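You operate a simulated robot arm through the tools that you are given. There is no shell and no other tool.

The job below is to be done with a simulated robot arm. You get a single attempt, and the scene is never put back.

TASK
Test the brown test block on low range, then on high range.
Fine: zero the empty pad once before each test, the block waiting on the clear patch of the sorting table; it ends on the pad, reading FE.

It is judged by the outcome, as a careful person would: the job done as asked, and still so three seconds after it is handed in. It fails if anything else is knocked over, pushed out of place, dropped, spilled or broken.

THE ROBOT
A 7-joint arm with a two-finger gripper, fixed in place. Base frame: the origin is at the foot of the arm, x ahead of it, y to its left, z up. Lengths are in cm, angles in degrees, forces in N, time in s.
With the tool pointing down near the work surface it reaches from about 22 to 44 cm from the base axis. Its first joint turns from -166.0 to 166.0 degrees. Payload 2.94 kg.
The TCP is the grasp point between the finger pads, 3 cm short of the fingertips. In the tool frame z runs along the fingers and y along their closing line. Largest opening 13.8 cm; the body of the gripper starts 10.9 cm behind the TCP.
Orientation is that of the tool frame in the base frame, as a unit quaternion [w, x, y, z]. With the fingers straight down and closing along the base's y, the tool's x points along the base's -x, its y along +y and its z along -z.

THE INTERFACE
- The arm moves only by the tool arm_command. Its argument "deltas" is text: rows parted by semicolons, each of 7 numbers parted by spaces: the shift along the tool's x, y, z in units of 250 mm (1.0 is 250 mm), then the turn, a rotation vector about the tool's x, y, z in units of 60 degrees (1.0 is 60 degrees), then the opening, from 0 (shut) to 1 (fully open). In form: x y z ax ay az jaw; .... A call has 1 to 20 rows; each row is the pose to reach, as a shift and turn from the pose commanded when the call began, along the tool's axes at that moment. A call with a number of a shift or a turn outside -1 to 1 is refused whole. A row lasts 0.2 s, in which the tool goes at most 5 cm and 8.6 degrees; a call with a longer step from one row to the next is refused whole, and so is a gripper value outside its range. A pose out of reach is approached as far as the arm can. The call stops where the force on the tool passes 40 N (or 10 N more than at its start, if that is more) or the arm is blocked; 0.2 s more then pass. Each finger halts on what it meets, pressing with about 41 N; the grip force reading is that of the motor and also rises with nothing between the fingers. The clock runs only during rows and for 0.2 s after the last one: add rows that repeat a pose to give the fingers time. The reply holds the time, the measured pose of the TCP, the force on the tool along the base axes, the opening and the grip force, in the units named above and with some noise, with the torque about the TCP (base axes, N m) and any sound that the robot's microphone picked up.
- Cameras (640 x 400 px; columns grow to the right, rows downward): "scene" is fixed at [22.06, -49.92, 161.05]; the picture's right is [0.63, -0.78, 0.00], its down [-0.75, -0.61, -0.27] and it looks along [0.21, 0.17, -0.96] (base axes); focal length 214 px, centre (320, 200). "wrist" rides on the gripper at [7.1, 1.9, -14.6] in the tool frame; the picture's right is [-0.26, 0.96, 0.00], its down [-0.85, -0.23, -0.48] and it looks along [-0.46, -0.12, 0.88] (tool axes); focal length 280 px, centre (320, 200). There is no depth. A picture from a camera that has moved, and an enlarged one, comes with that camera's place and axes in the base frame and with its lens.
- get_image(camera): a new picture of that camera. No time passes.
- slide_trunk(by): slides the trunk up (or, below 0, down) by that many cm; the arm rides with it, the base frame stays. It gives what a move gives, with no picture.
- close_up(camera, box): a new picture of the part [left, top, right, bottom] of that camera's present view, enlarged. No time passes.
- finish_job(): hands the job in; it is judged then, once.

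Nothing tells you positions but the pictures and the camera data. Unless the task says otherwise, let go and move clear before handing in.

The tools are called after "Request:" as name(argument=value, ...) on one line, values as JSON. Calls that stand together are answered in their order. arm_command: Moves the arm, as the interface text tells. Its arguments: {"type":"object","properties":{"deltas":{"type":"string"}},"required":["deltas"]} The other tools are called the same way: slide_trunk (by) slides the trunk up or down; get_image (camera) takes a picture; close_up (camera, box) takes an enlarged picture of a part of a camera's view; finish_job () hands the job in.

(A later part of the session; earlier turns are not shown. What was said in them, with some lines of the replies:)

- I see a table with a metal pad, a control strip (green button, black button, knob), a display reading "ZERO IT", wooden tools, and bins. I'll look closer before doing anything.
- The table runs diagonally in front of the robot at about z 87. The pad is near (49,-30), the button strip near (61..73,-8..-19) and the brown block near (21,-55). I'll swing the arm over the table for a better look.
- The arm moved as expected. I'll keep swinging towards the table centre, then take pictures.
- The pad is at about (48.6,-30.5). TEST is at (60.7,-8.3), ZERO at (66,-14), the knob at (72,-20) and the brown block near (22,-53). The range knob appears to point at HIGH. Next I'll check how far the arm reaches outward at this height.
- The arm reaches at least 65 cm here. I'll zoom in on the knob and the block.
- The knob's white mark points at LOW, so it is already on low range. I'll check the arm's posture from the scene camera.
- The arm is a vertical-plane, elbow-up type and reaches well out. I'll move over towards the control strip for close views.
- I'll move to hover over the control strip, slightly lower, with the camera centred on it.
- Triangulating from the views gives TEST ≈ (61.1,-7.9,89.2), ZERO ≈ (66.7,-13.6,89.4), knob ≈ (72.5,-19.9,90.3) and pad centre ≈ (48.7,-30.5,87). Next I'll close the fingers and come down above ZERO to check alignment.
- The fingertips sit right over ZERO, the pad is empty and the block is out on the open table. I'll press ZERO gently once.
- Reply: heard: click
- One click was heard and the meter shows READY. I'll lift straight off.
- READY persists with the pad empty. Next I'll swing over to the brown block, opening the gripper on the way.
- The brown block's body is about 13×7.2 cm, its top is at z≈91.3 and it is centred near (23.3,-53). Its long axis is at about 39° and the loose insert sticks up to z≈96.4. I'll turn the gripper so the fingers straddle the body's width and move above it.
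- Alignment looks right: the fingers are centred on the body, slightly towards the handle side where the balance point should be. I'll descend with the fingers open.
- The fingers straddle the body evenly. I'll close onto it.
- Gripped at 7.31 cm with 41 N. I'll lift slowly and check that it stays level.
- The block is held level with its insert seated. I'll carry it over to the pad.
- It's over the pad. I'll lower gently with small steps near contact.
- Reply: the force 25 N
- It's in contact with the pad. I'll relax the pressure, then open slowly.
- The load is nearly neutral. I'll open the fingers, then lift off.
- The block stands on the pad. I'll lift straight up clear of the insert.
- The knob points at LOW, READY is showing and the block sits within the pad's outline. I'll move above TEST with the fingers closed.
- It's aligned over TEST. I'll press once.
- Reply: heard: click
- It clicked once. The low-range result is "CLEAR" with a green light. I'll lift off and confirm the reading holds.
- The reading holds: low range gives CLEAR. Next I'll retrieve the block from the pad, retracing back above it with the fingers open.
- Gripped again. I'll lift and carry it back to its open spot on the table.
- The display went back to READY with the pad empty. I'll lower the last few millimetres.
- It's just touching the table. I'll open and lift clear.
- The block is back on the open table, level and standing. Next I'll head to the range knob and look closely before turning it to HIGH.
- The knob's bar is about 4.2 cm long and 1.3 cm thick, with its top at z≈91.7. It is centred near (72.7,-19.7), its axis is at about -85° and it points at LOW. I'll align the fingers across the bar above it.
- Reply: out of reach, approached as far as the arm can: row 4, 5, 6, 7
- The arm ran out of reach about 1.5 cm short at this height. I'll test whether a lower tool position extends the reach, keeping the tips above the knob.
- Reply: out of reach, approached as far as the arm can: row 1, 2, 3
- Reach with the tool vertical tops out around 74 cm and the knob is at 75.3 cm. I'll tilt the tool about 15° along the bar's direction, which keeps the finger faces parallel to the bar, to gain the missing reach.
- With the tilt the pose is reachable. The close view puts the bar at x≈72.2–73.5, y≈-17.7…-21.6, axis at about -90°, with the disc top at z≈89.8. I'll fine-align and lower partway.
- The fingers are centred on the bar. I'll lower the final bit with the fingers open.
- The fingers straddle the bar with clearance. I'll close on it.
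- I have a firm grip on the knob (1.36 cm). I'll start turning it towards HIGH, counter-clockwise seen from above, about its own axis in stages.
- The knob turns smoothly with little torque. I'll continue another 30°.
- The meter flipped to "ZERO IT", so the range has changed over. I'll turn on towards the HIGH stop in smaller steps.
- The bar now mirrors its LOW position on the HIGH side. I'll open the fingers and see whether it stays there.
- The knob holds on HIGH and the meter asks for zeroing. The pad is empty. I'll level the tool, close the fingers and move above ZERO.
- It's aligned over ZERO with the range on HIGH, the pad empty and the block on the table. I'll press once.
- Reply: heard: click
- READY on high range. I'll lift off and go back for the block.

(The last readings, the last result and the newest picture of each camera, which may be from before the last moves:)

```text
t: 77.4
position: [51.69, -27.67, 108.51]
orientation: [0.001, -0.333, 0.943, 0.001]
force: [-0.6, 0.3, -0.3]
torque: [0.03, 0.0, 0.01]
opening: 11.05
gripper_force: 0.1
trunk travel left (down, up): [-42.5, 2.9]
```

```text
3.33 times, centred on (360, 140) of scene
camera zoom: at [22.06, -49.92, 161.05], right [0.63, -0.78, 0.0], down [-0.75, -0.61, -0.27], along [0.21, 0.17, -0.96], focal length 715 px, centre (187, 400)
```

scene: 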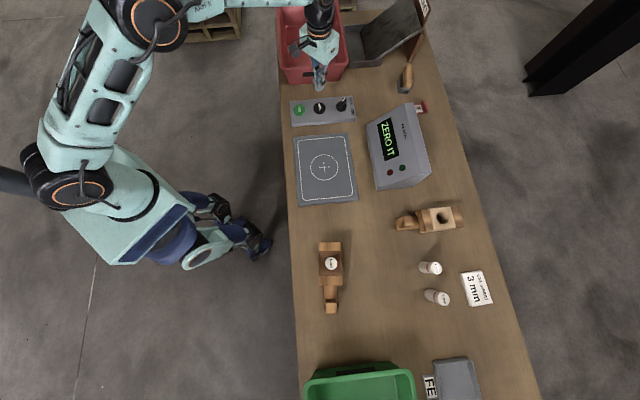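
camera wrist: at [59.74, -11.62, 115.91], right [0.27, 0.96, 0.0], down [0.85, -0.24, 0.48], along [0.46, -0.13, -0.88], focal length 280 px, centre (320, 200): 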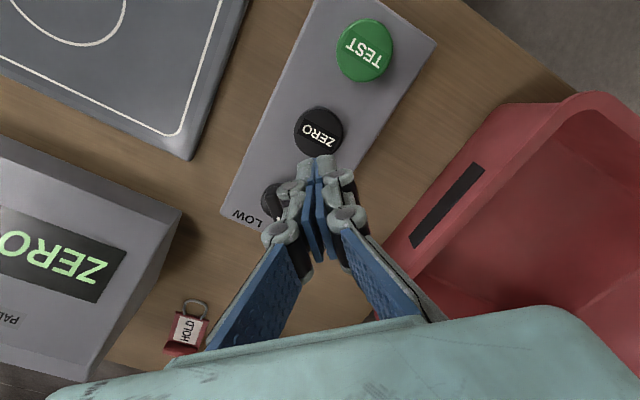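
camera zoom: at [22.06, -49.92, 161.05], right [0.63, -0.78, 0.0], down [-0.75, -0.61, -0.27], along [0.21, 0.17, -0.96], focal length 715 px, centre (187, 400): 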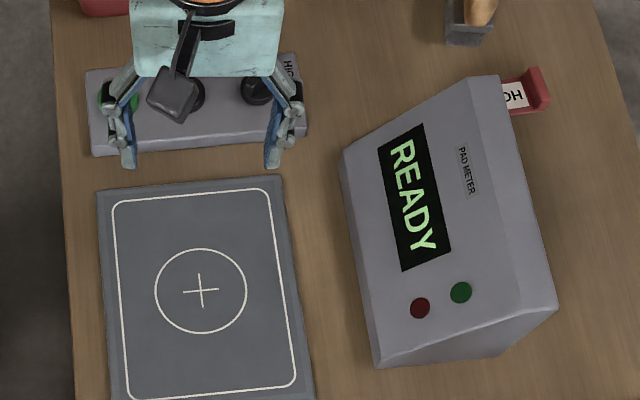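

Request:
arm_command(deltas="0.15 -0.008 0 0 0 0 0.8; 0.31 -0.016 0 0 0 0 0.8; 0.47 -0.024 0 0 0 0 0.8; 0.63 -0.032 0 0 0 0 0.8; 0.7845 -0.04 0 0 0 0 0.8")

Request:
arm_command(deltas="0.16 -0.008 0 0 0 0 0.8; 0.32 -0.016 0 0 0 0 0.8; 0.48 -0.024 0 0 0 0 0.8; 0.64 -0.032 0 0 0 0 0.8; 0.7845 -0.04 0 0 0 0 0.8; 0.7845 -0.04 0 0 0 0 0.8")

Request:
get_image(camera="wrist")

```text
t: 78.6
position: [37.06, -40.88, 108.43]
orientation: [0.001, -0.334, 0.943, 0.0]
force: [0.0, -0.7, 0.9]
torque: [0.0, 0.0, -0.02]
opening: 11.05
gripper_force: 0.0
trunk travel left (down, up): [-42.5, 2.9]
```

```text
t: 80.0
position: [22.41, -54.08, 108.39]
orientation: [0.001, -0.334, 0.943, 0.002]
force: [-0.2, -0.2, -0.6]
torque: [0.0, 0.0, 0.01]
opening: 11.03
gripper_force: 0.0
trunk travel left (down, up): [-42.5, 2.9]
```

```text
taken
camera wrist: at [15.74, -56.97, 122.87], right [-0.4, 0.91, 0.0], down [0.8, 0.36, 0.48], along [0.44, 0.19, -0.88], focal length 280 px, centre (320, 200)
```

wrist: 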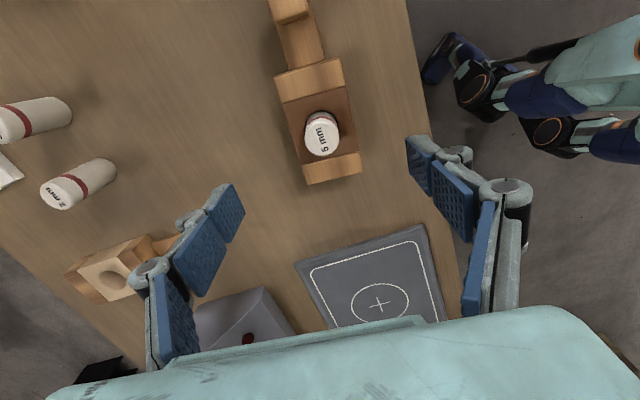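

The block is lined up just as before. I'll descend and grip.

Request:
arm_command(deltas="0 0 0.17 0 0 0 0.8; 0 0 0.34 0 0 0 0.8; 0 0 0.5 0 0 0 0.8; 0 0 0.6 0 0 0 0.8; 0 0 0.67 0 0 0 0.8; 0 0 0.71 0 0 0 0.8; 0 0 0.73 0 0 0 0.8; 0 0 0.73 0 0 0 0.7; 0 0 0.73 0 0 0 0.6; 0 0 0.73 0 0 0 0.55; 0 0 0.73 0 0 0 0.45; 0 0 0.73 0 0 0 0.3; 0 0 0.73 0 0 0 0.3; 0 0 0.73 0 0 0 0.3")

Request:
get_image(camera="wrist")

```text
t: 83.0
position: [22.58, -53.75, 90.16]
orientation: [0.0, -0.333, 0.943, 0.001]
force: [1.7, -1.4, 1.0]
torque: [-0.15, -0.15, -0.05]
opening: 7.3
gripper_force: 41.2
trunk travel left (down, up): [-42.5, 2.9]
```

```text
taken
camera wrist: at [15.83, -56.83, 104.65], right [-0.4, 0.91, 0.0], down [0.8, 0.36, 0.48], along [0.44, 0.19, -0.88], focal length 280 px, centre (320, 200)
```

wrist: 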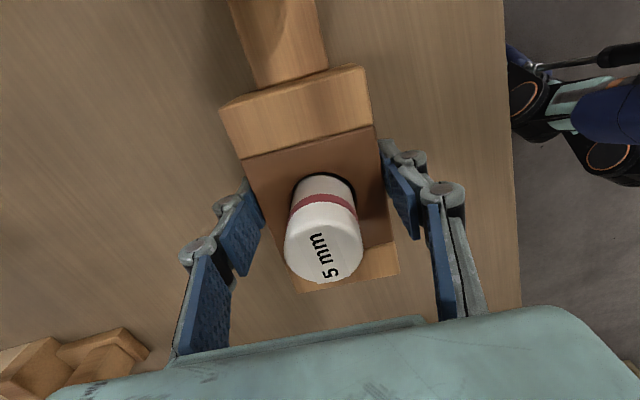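

Gripped. I'll lift and carry it to the pad.

Request:
arm_command(deltas="0 0 -0.02 0 0 0 0.3; 0 0 -0.06 0 0 0 0.3; 0 0 -0.12 0 0 0 0.3; 0 0 -0.2 0 0 0 0.3; 0 0 -0.28 0 0 0 0.3; 0 0 -0.35 0 0 0 0.3; 0 0 -0.35 0 0 0 0.3")

Request:
arm_command(deltas="-0.1 0.005 0 0 0 0 0.3; -0.22 0.01 0 0 0 0 0.3; -0.35 0.018 0 0 0 0 0.3; -0.48 0.025 0 0 0 0 0.3; -0.6 0.031 0 0 0 0 0.3; -0.7 0.0365 0 0 0 0 0.3; -0.7 0.0365 0 0 0 0 0.3")

Request:
arm_command(deltas="-0.1 0.005 0 0 0 -0.01 0.3; -0.22 0.01 0 0 0 -0.02 0.3; -0.35 0.018 0 0 0 -0.03 0.3; -0.48 0.025 0 0 0 -0.04 0.3; -0.6 0.031 0 0 0 -0.055 0.3; -0.7 0.0365 0 0 0 -0.055 0.3; -0.7 0.0365 0 0 0 -0.055 0.3")

Request:
get_image(camera="wrist")

Request:
get_image(camera="scene")

```text
t: 84.6
position: [22.67, -53.8, 98.85]
orientation: [0.002, -0.334, 0.943, 0.001]
force: [-0.2, -0.2, -3.4]
torque: [0.02, -0.04, -0.02]
opening: 7.32
gripper_force: 40.8
trunk travel left (down, up): [-42.5, 2.9]
```

```text
t: 86.2
position: [35.64, -41.97, 98.77]
orientation: [0.0, -0.334, 0.943, -0.001]
force: [-0.4, -0.5, -3.0]
torque: [0.04, -0.01, -0.05]
opening: 7.33
gripper_force: 41.0
trunk travel left (down, up): [-42.5, 2.9]
```

```text
t: 87.8
position: [48.67, -30.37, 98.94]
orientation: [0.0, -0.361, 0.933, -0.001]
force: [0.2, 0.2, -2.7]
torque: [0.03, -0.05, -0.02]
opening: 7.29
gripper_force: 40.5
trunk travel left (down, up): [-42.5, 2.9]
```

```text
taken
camera wrist: at [42.16, -33.79, 113.45], right [-0.46, 0.89, 0.0], down [0.78, 0.4, 0.48], along [0.42, 0.22, -0.88], focal length 280 px, centre (320, 200)
```

wrist: 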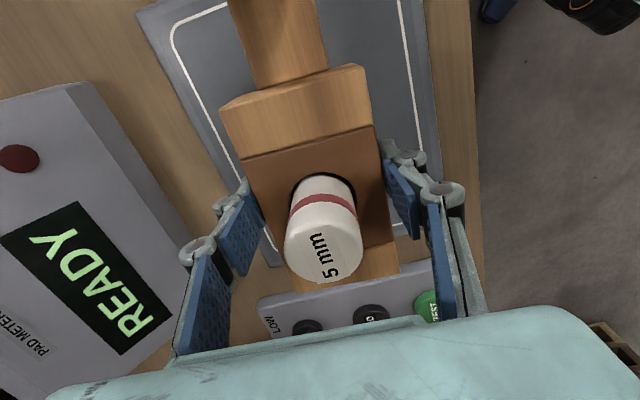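

```text
taken
```

scene: 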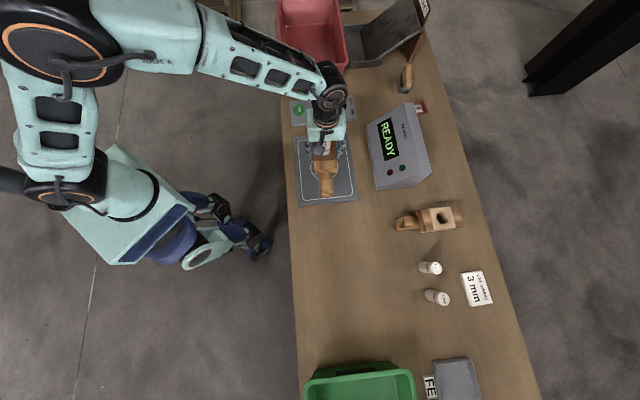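

Request:
arm_command(deltas="0 0 0.08 0 0 0 0.3; 0 0 0.16 0 0 0 0.3; 0 0 0.22 0 0 0 0.3; 0 0 0.255 0 0 0 0.3; 0 0 0.275 0 0 0 0.3; 0 0 0.285 0 0 0 0.3; 0 0 0.285 0 0 0 0.3")

Request:
arm_command(deltas="0 0 0.006 0 0 0 0.3; 0 0 0.006 0 0 0 0.3")

Request:
arm_command(deltas="0 0 0.004 0 0 0 0.3; 0 0 0.004 0 0 0 0.3")

```text
t: 89.4
position: [48.63, -30.37, 91.68]
orientation: [0.0, -0.361, 0.933, 0.0]
force: [-0.3, 0.3, -3.5]
torque: [0.04, -0.01, 0.02]
opening: 7.32
gripper_force: 40.7
trunk travel left (down, up): [-42.5, 2.9]
```

```text
t: 90.0
position: [48.74, -30.45, 91.66]
orientation: [0.0, -0.361, 0.933, 0.0]
force: [0.3, -0.6, -3.4]
torque: [0.01, -0.02, -0.01]
opening: 7.3
gripper_force: 41.1
trunk travel left (down, up): [-42.5, 2.9]
```

```text
t: 90.6
position: [48.52, -30.35, 91.48]
orientation: [0.0, -0.36, 0.933, -0.001]
force: [-0.7, 0.1, -2.8]
torque: [0.01, -0.04, 0.01]
opening: 7.31
gripper_force: 40.7
trunk travel left (down, up): [-42.5, 2.9]
```

Request:
arm_command(deltas="0 0 0.004 0 0 0 0.3; 0 0 0.004 0 0 0 0.3")

Request:
arm_command(deltas="0 0 0.003 0 0 0 0.3; 0 0 0.003 0 0 0 0.3")

```text
t: 91.2
position: [48.56, -30.33, 91.45]
orientation: [0.0, -0.361, 0.933, 0.0]
force: [0.0, 0.5, -3.5]
torque: [0.01, -0.06, 0.0]
opening: 7.3
gripper_force: 41.1
trunk travel left (down, up): [-42.5, 2.9]
```

```text
t: 91.8
position: [48.64, -30.33, 91.27]
orientation: [0.001, -0.361, 0.932, -0.001]
force: [0.8, 0.6, -2.2]
torque: [-0.06, 0.04, -0.01]
opening: 7.32
gripper_force: 40.8
trunk travel left (down, up): [-42.5, 2.9]
```

Request:
arm_command(deltas="0 0 0.002 0 0 0 0.3; 0 0 0.002 0 0 0 0.3")

```text
t: 92.4
position: [48.62, -30.35, 91.34]
orientation: [0.0, -0.361, 0.933, 0.0]
force: [-0.5, 0.2, 1.3]
torque: [-0.33, 0.3, -0.06]
opening: 7.32
gripper_force: 41.0
trunk travel left (down, up): [-42.5, 2.9]
```

It's just resting on the pad. I'll open and lift away.

Request:
arm_command(deltas="0 0 0 0 0 0 0.56; 0 0 0 0 0 0 0.65; 0 0 0 0 0 0 0.75; 0 0 0 0 0 0 0.8; 0 0 0 0 0 0 0.8; 0 0 -0.06 0 0 0 0.8; 0 0 -0.2 0 0 0 0.8; 0 0 -0.36 0 0 0 0.8; 0 0 -0.52 0 0 0 0.8; 0 0 -0.68 0 0 0 0.8; 0 0 -0.7 0 0 0 0.8")

Request:
get_image(camera="wrist")

Request:
close_up(camera="scene", box=[280, 80, 440, 210])

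```text
t: 94.8
position: [48.52, -30.34, 108.69]
orientation: [0.001, -0.361, 0.933, 0.0]
force: [0.4, 0.2, -0.3]
torque: [-0.01, 0.01, 0.03]
opening: 11.04
gripper_force: 0.1
trunk travel left (down, up): [-42.5, 2.9]
```

```text
taken
camera wrist: at [42.02, -33.77, 123.34], right [-0.46, 0.89, 0.0], down [0.78, 0.4, 0.48], along [0.42, 0.22, -0.88], focal length 280 px, centre (320, 200)
```

wrist: 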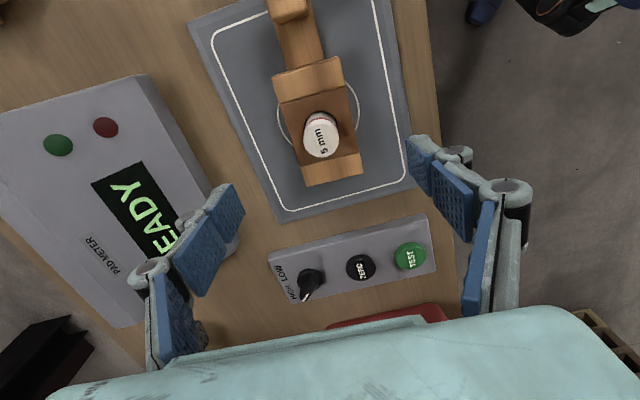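

```text
3.08 times, centred on (360, 145) of scene
camera zoom: at [22.06, -49.92, 161.05], right [0.63, -0.78, 0.0], down [-0.75, -0.61, -0.27], along [0.21, 0.17, -0.96], focal length 660 px, centre (197, 369)
```

zoom: 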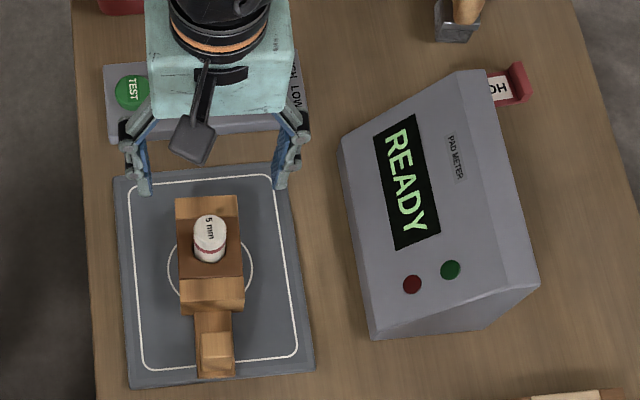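

The block is on the pad, READY is showing and the knob is on HIGH. I'll move above TEST with the fingers closed.

Request:
arm_command(deltas="-0.161 0.055 0 0 0 0 0.6; -0.323 0.11 0 0 0 0 0.4; -0.484 0.165 0 0 0 0 0.2; -0.647 0.219 0 0 0 0 0; -0.81 0.274 0 0 0 0 0; -0.971 0.3296 0 0 0 0 0; -0.971 0.3296 0.2 0 0 0 0; -0.971 0.3296 0.3 0 0 0 0; -0.971 0.3296 0.3 0 0 0 0")

Request:
get_image(camera="wrist")

```text
t: 96.8
position: [60.9, -7.77, 101.37]
orientation: [0.001, -0.36, 0.933, 0.001]
force: [0.2, 0.4, -0.3]
torque: [-0.01, 0.01, 0.0]
opening: 0.0
gripper_force: 28.2
trunk travel left (down, up): [-42.5, 2.9]
```

```text
taken
camera wrist: at [54.41, -11.23, 115.87], right [-0.46, 0.89, 0.0], down [0.78, 0.4, 0.48], along [0.42, 0.22, -0.88], focal length 280 px, centre (320, 200)
```

wrist: 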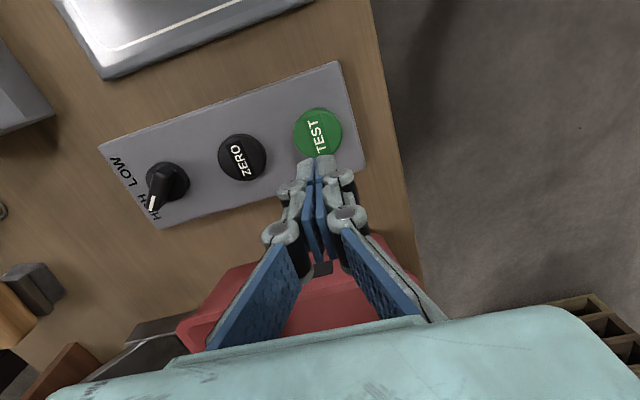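

It's aligned over TEST with the knob clearly on HIGH. I'll press once.

Request:
arm_command(deltas="0 0 0.15 0 0 0 0; 0 0 0.28 0 0 0 0; 0 0 0.33 0 0 0 0; 0 0 0.345 0 0 0 0; 0 0 0.355 0 0 0 0; 0 0 0.366 0 0 0 0; 0 0 0.378 0 0 0 0")

Request:
close_up(camera="scene", box=[280, 80, 440, 210])

```text
t: 98.4
position: [60.89, -7.83, 92.01]
orientation: [0.001, -0.361, 0.932, 0.0]
force: [0.8, -1.0, 1.9]
torque: [-0.02, 0.01, 0.02]
opening: 0.59
gripper_force: 28.5
trunk travel left (down, up): [-42.5, 2.9]
heard: click
```

```text
3.08 times, centred on (360, 145) of scene
camera zoom: at [22.06, -49.92, 161.05], right [0.63, -0.78, 0.0], down [-0.75, -0.61, -0.27], along [0.21, 0.17, -0.96], focal length 660 px, centre (197, 369)
```

zoom: 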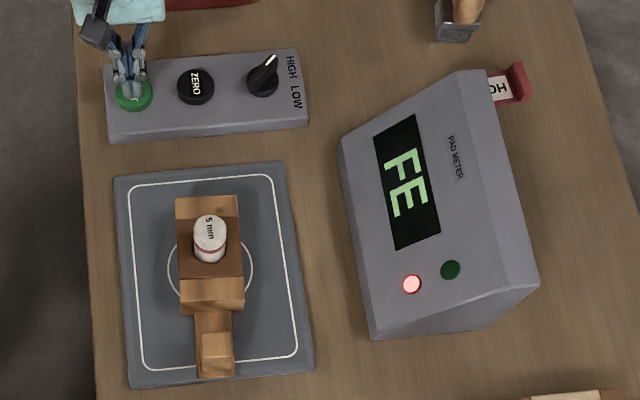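

The meter reads FE with a red light on high range. I'll lift straight off TEST and back the arm clear towards the robot side.

Request:
arm_command(deltas="0 0 -0.1 0 0 0 0; 0 0 -0.28 0 0 0 0; 0 0 -0.46 0 0 0 0; 0 0 -0.64 0 0 0 0; 0 0 -0.82 0 0 0 0; 0 0 -0.95 0 0 0 0; 0 0 -0.95 0 0 0 0")

Request:
get_image(camera="scene")

Request:
close_up(camera="scene", box=[280, 80, 440, 210])

```text
t: 100.0
position: [61.01, -7.99, 115.69]
orientation: [0.0, -0.36, 0.933, 0.0]
force: [-0.2, -0.9, -0.1]
torque: [-0.02, -0.02, 0.03]
opening: 0.01
gripper_force: 27.7
trunk travel left (down, up): [-42.5, 2.9]
```

```text
taken
```

scene: 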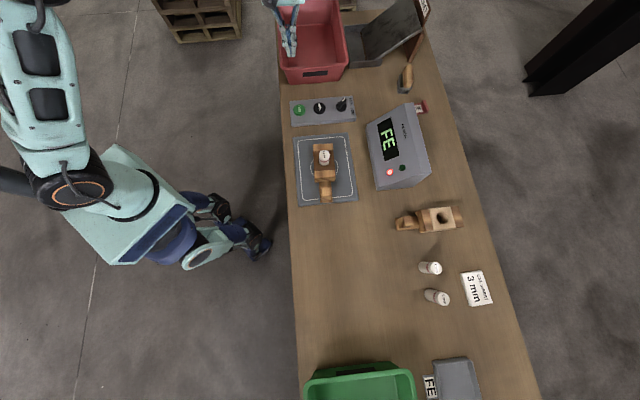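

```text
3.08 times, centred on (360, 145) of scene
camera zoom: at [22.06, -49.92, 161.05], right [0.63, -0.78, 0.0], down [-0.75, -0.61, -0.27], along [0.21, 0.17, -0.96], focal length 660 px, centre (197, 369)
```

zoom: 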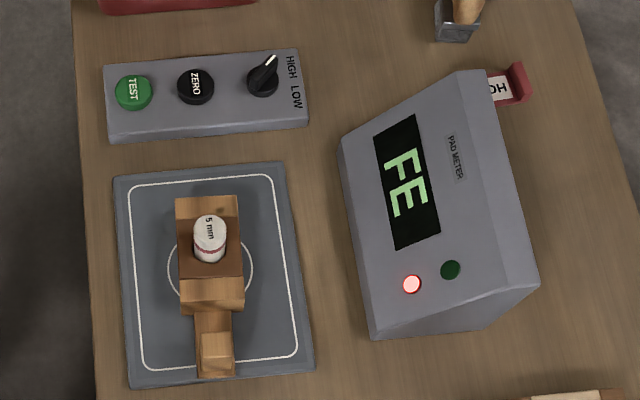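

FE holds with the range on HIGH, the block standing on the pad and everything else in place. I'll pull the arm back clear of the table before handing in.

Request:
arm_command(deltas="0.057 0.16 0 0 0 0 0; 0.115 0.32 0 0 0 0 0; 0.172 0.48 0 0 0 0 0; 0.23 0.64 0 0 0 0 0; 0.23 0.64 0 0 0 0 0; 0.23 0.64 0 0 0 0 0")

Request:
get_image(camera="scene")

```text
t: 101.4
position: [45.87, 0.18, 115.75]
orientation: [0.0, -0.36, 0.933, 0.0]
force: [0.1, -0.1, -0.3]
torque: [-0.02, 0.02, 0.0]
opening: 0.0
gripper_force: 28.1
trunk travel left (down, up): [-42.5, 2.9]
```

```text
taken
```

scene: 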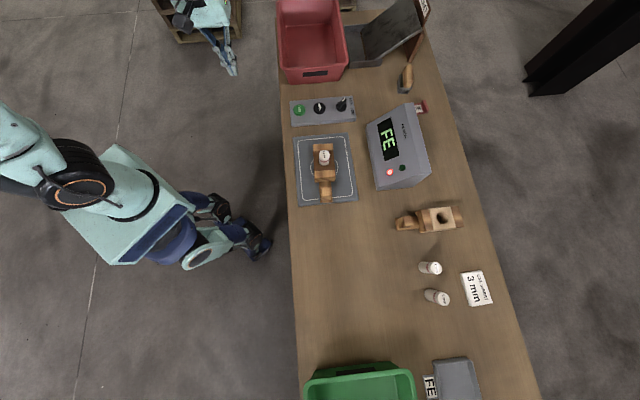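

The arm is clear of the table, the brown block stands on the pad, the knob is on HIGH and the meter reads FE. Handing in.

Request:
finish_job()

```text
The job is handed in.
```

I tested the brown block on both ranges. It read CLEAR on low range and FE on high range. The job is handed in with the block on the pad, still reading FE.

- **Low range:** The knob was already on LOW. I zeroed the empty pad once while the block stood where it started on the open table, then put it on the pad and pressed TEST once. The green light came on with CLEAR.
- **High range:** I put the block back on the open table, turned the knob to HIGH and zeroed the empty pad once. I then put the block back on the pad and pressed TEST once. The red light came on with FE.
- **Clear patch:** I saw no marked patch, so I used the open area between the pad and the green bin, where the block began.
- **Insert:** A card on the table says "USE INSERT 3 mm", but the block holds the 5 mm insert. You didn't ask for a change, so I left it in, and both readings are with the 5 mm insert.

Nothing else on the table was moved or knocked over, as far as the pictures show. The arm is clear of the table.
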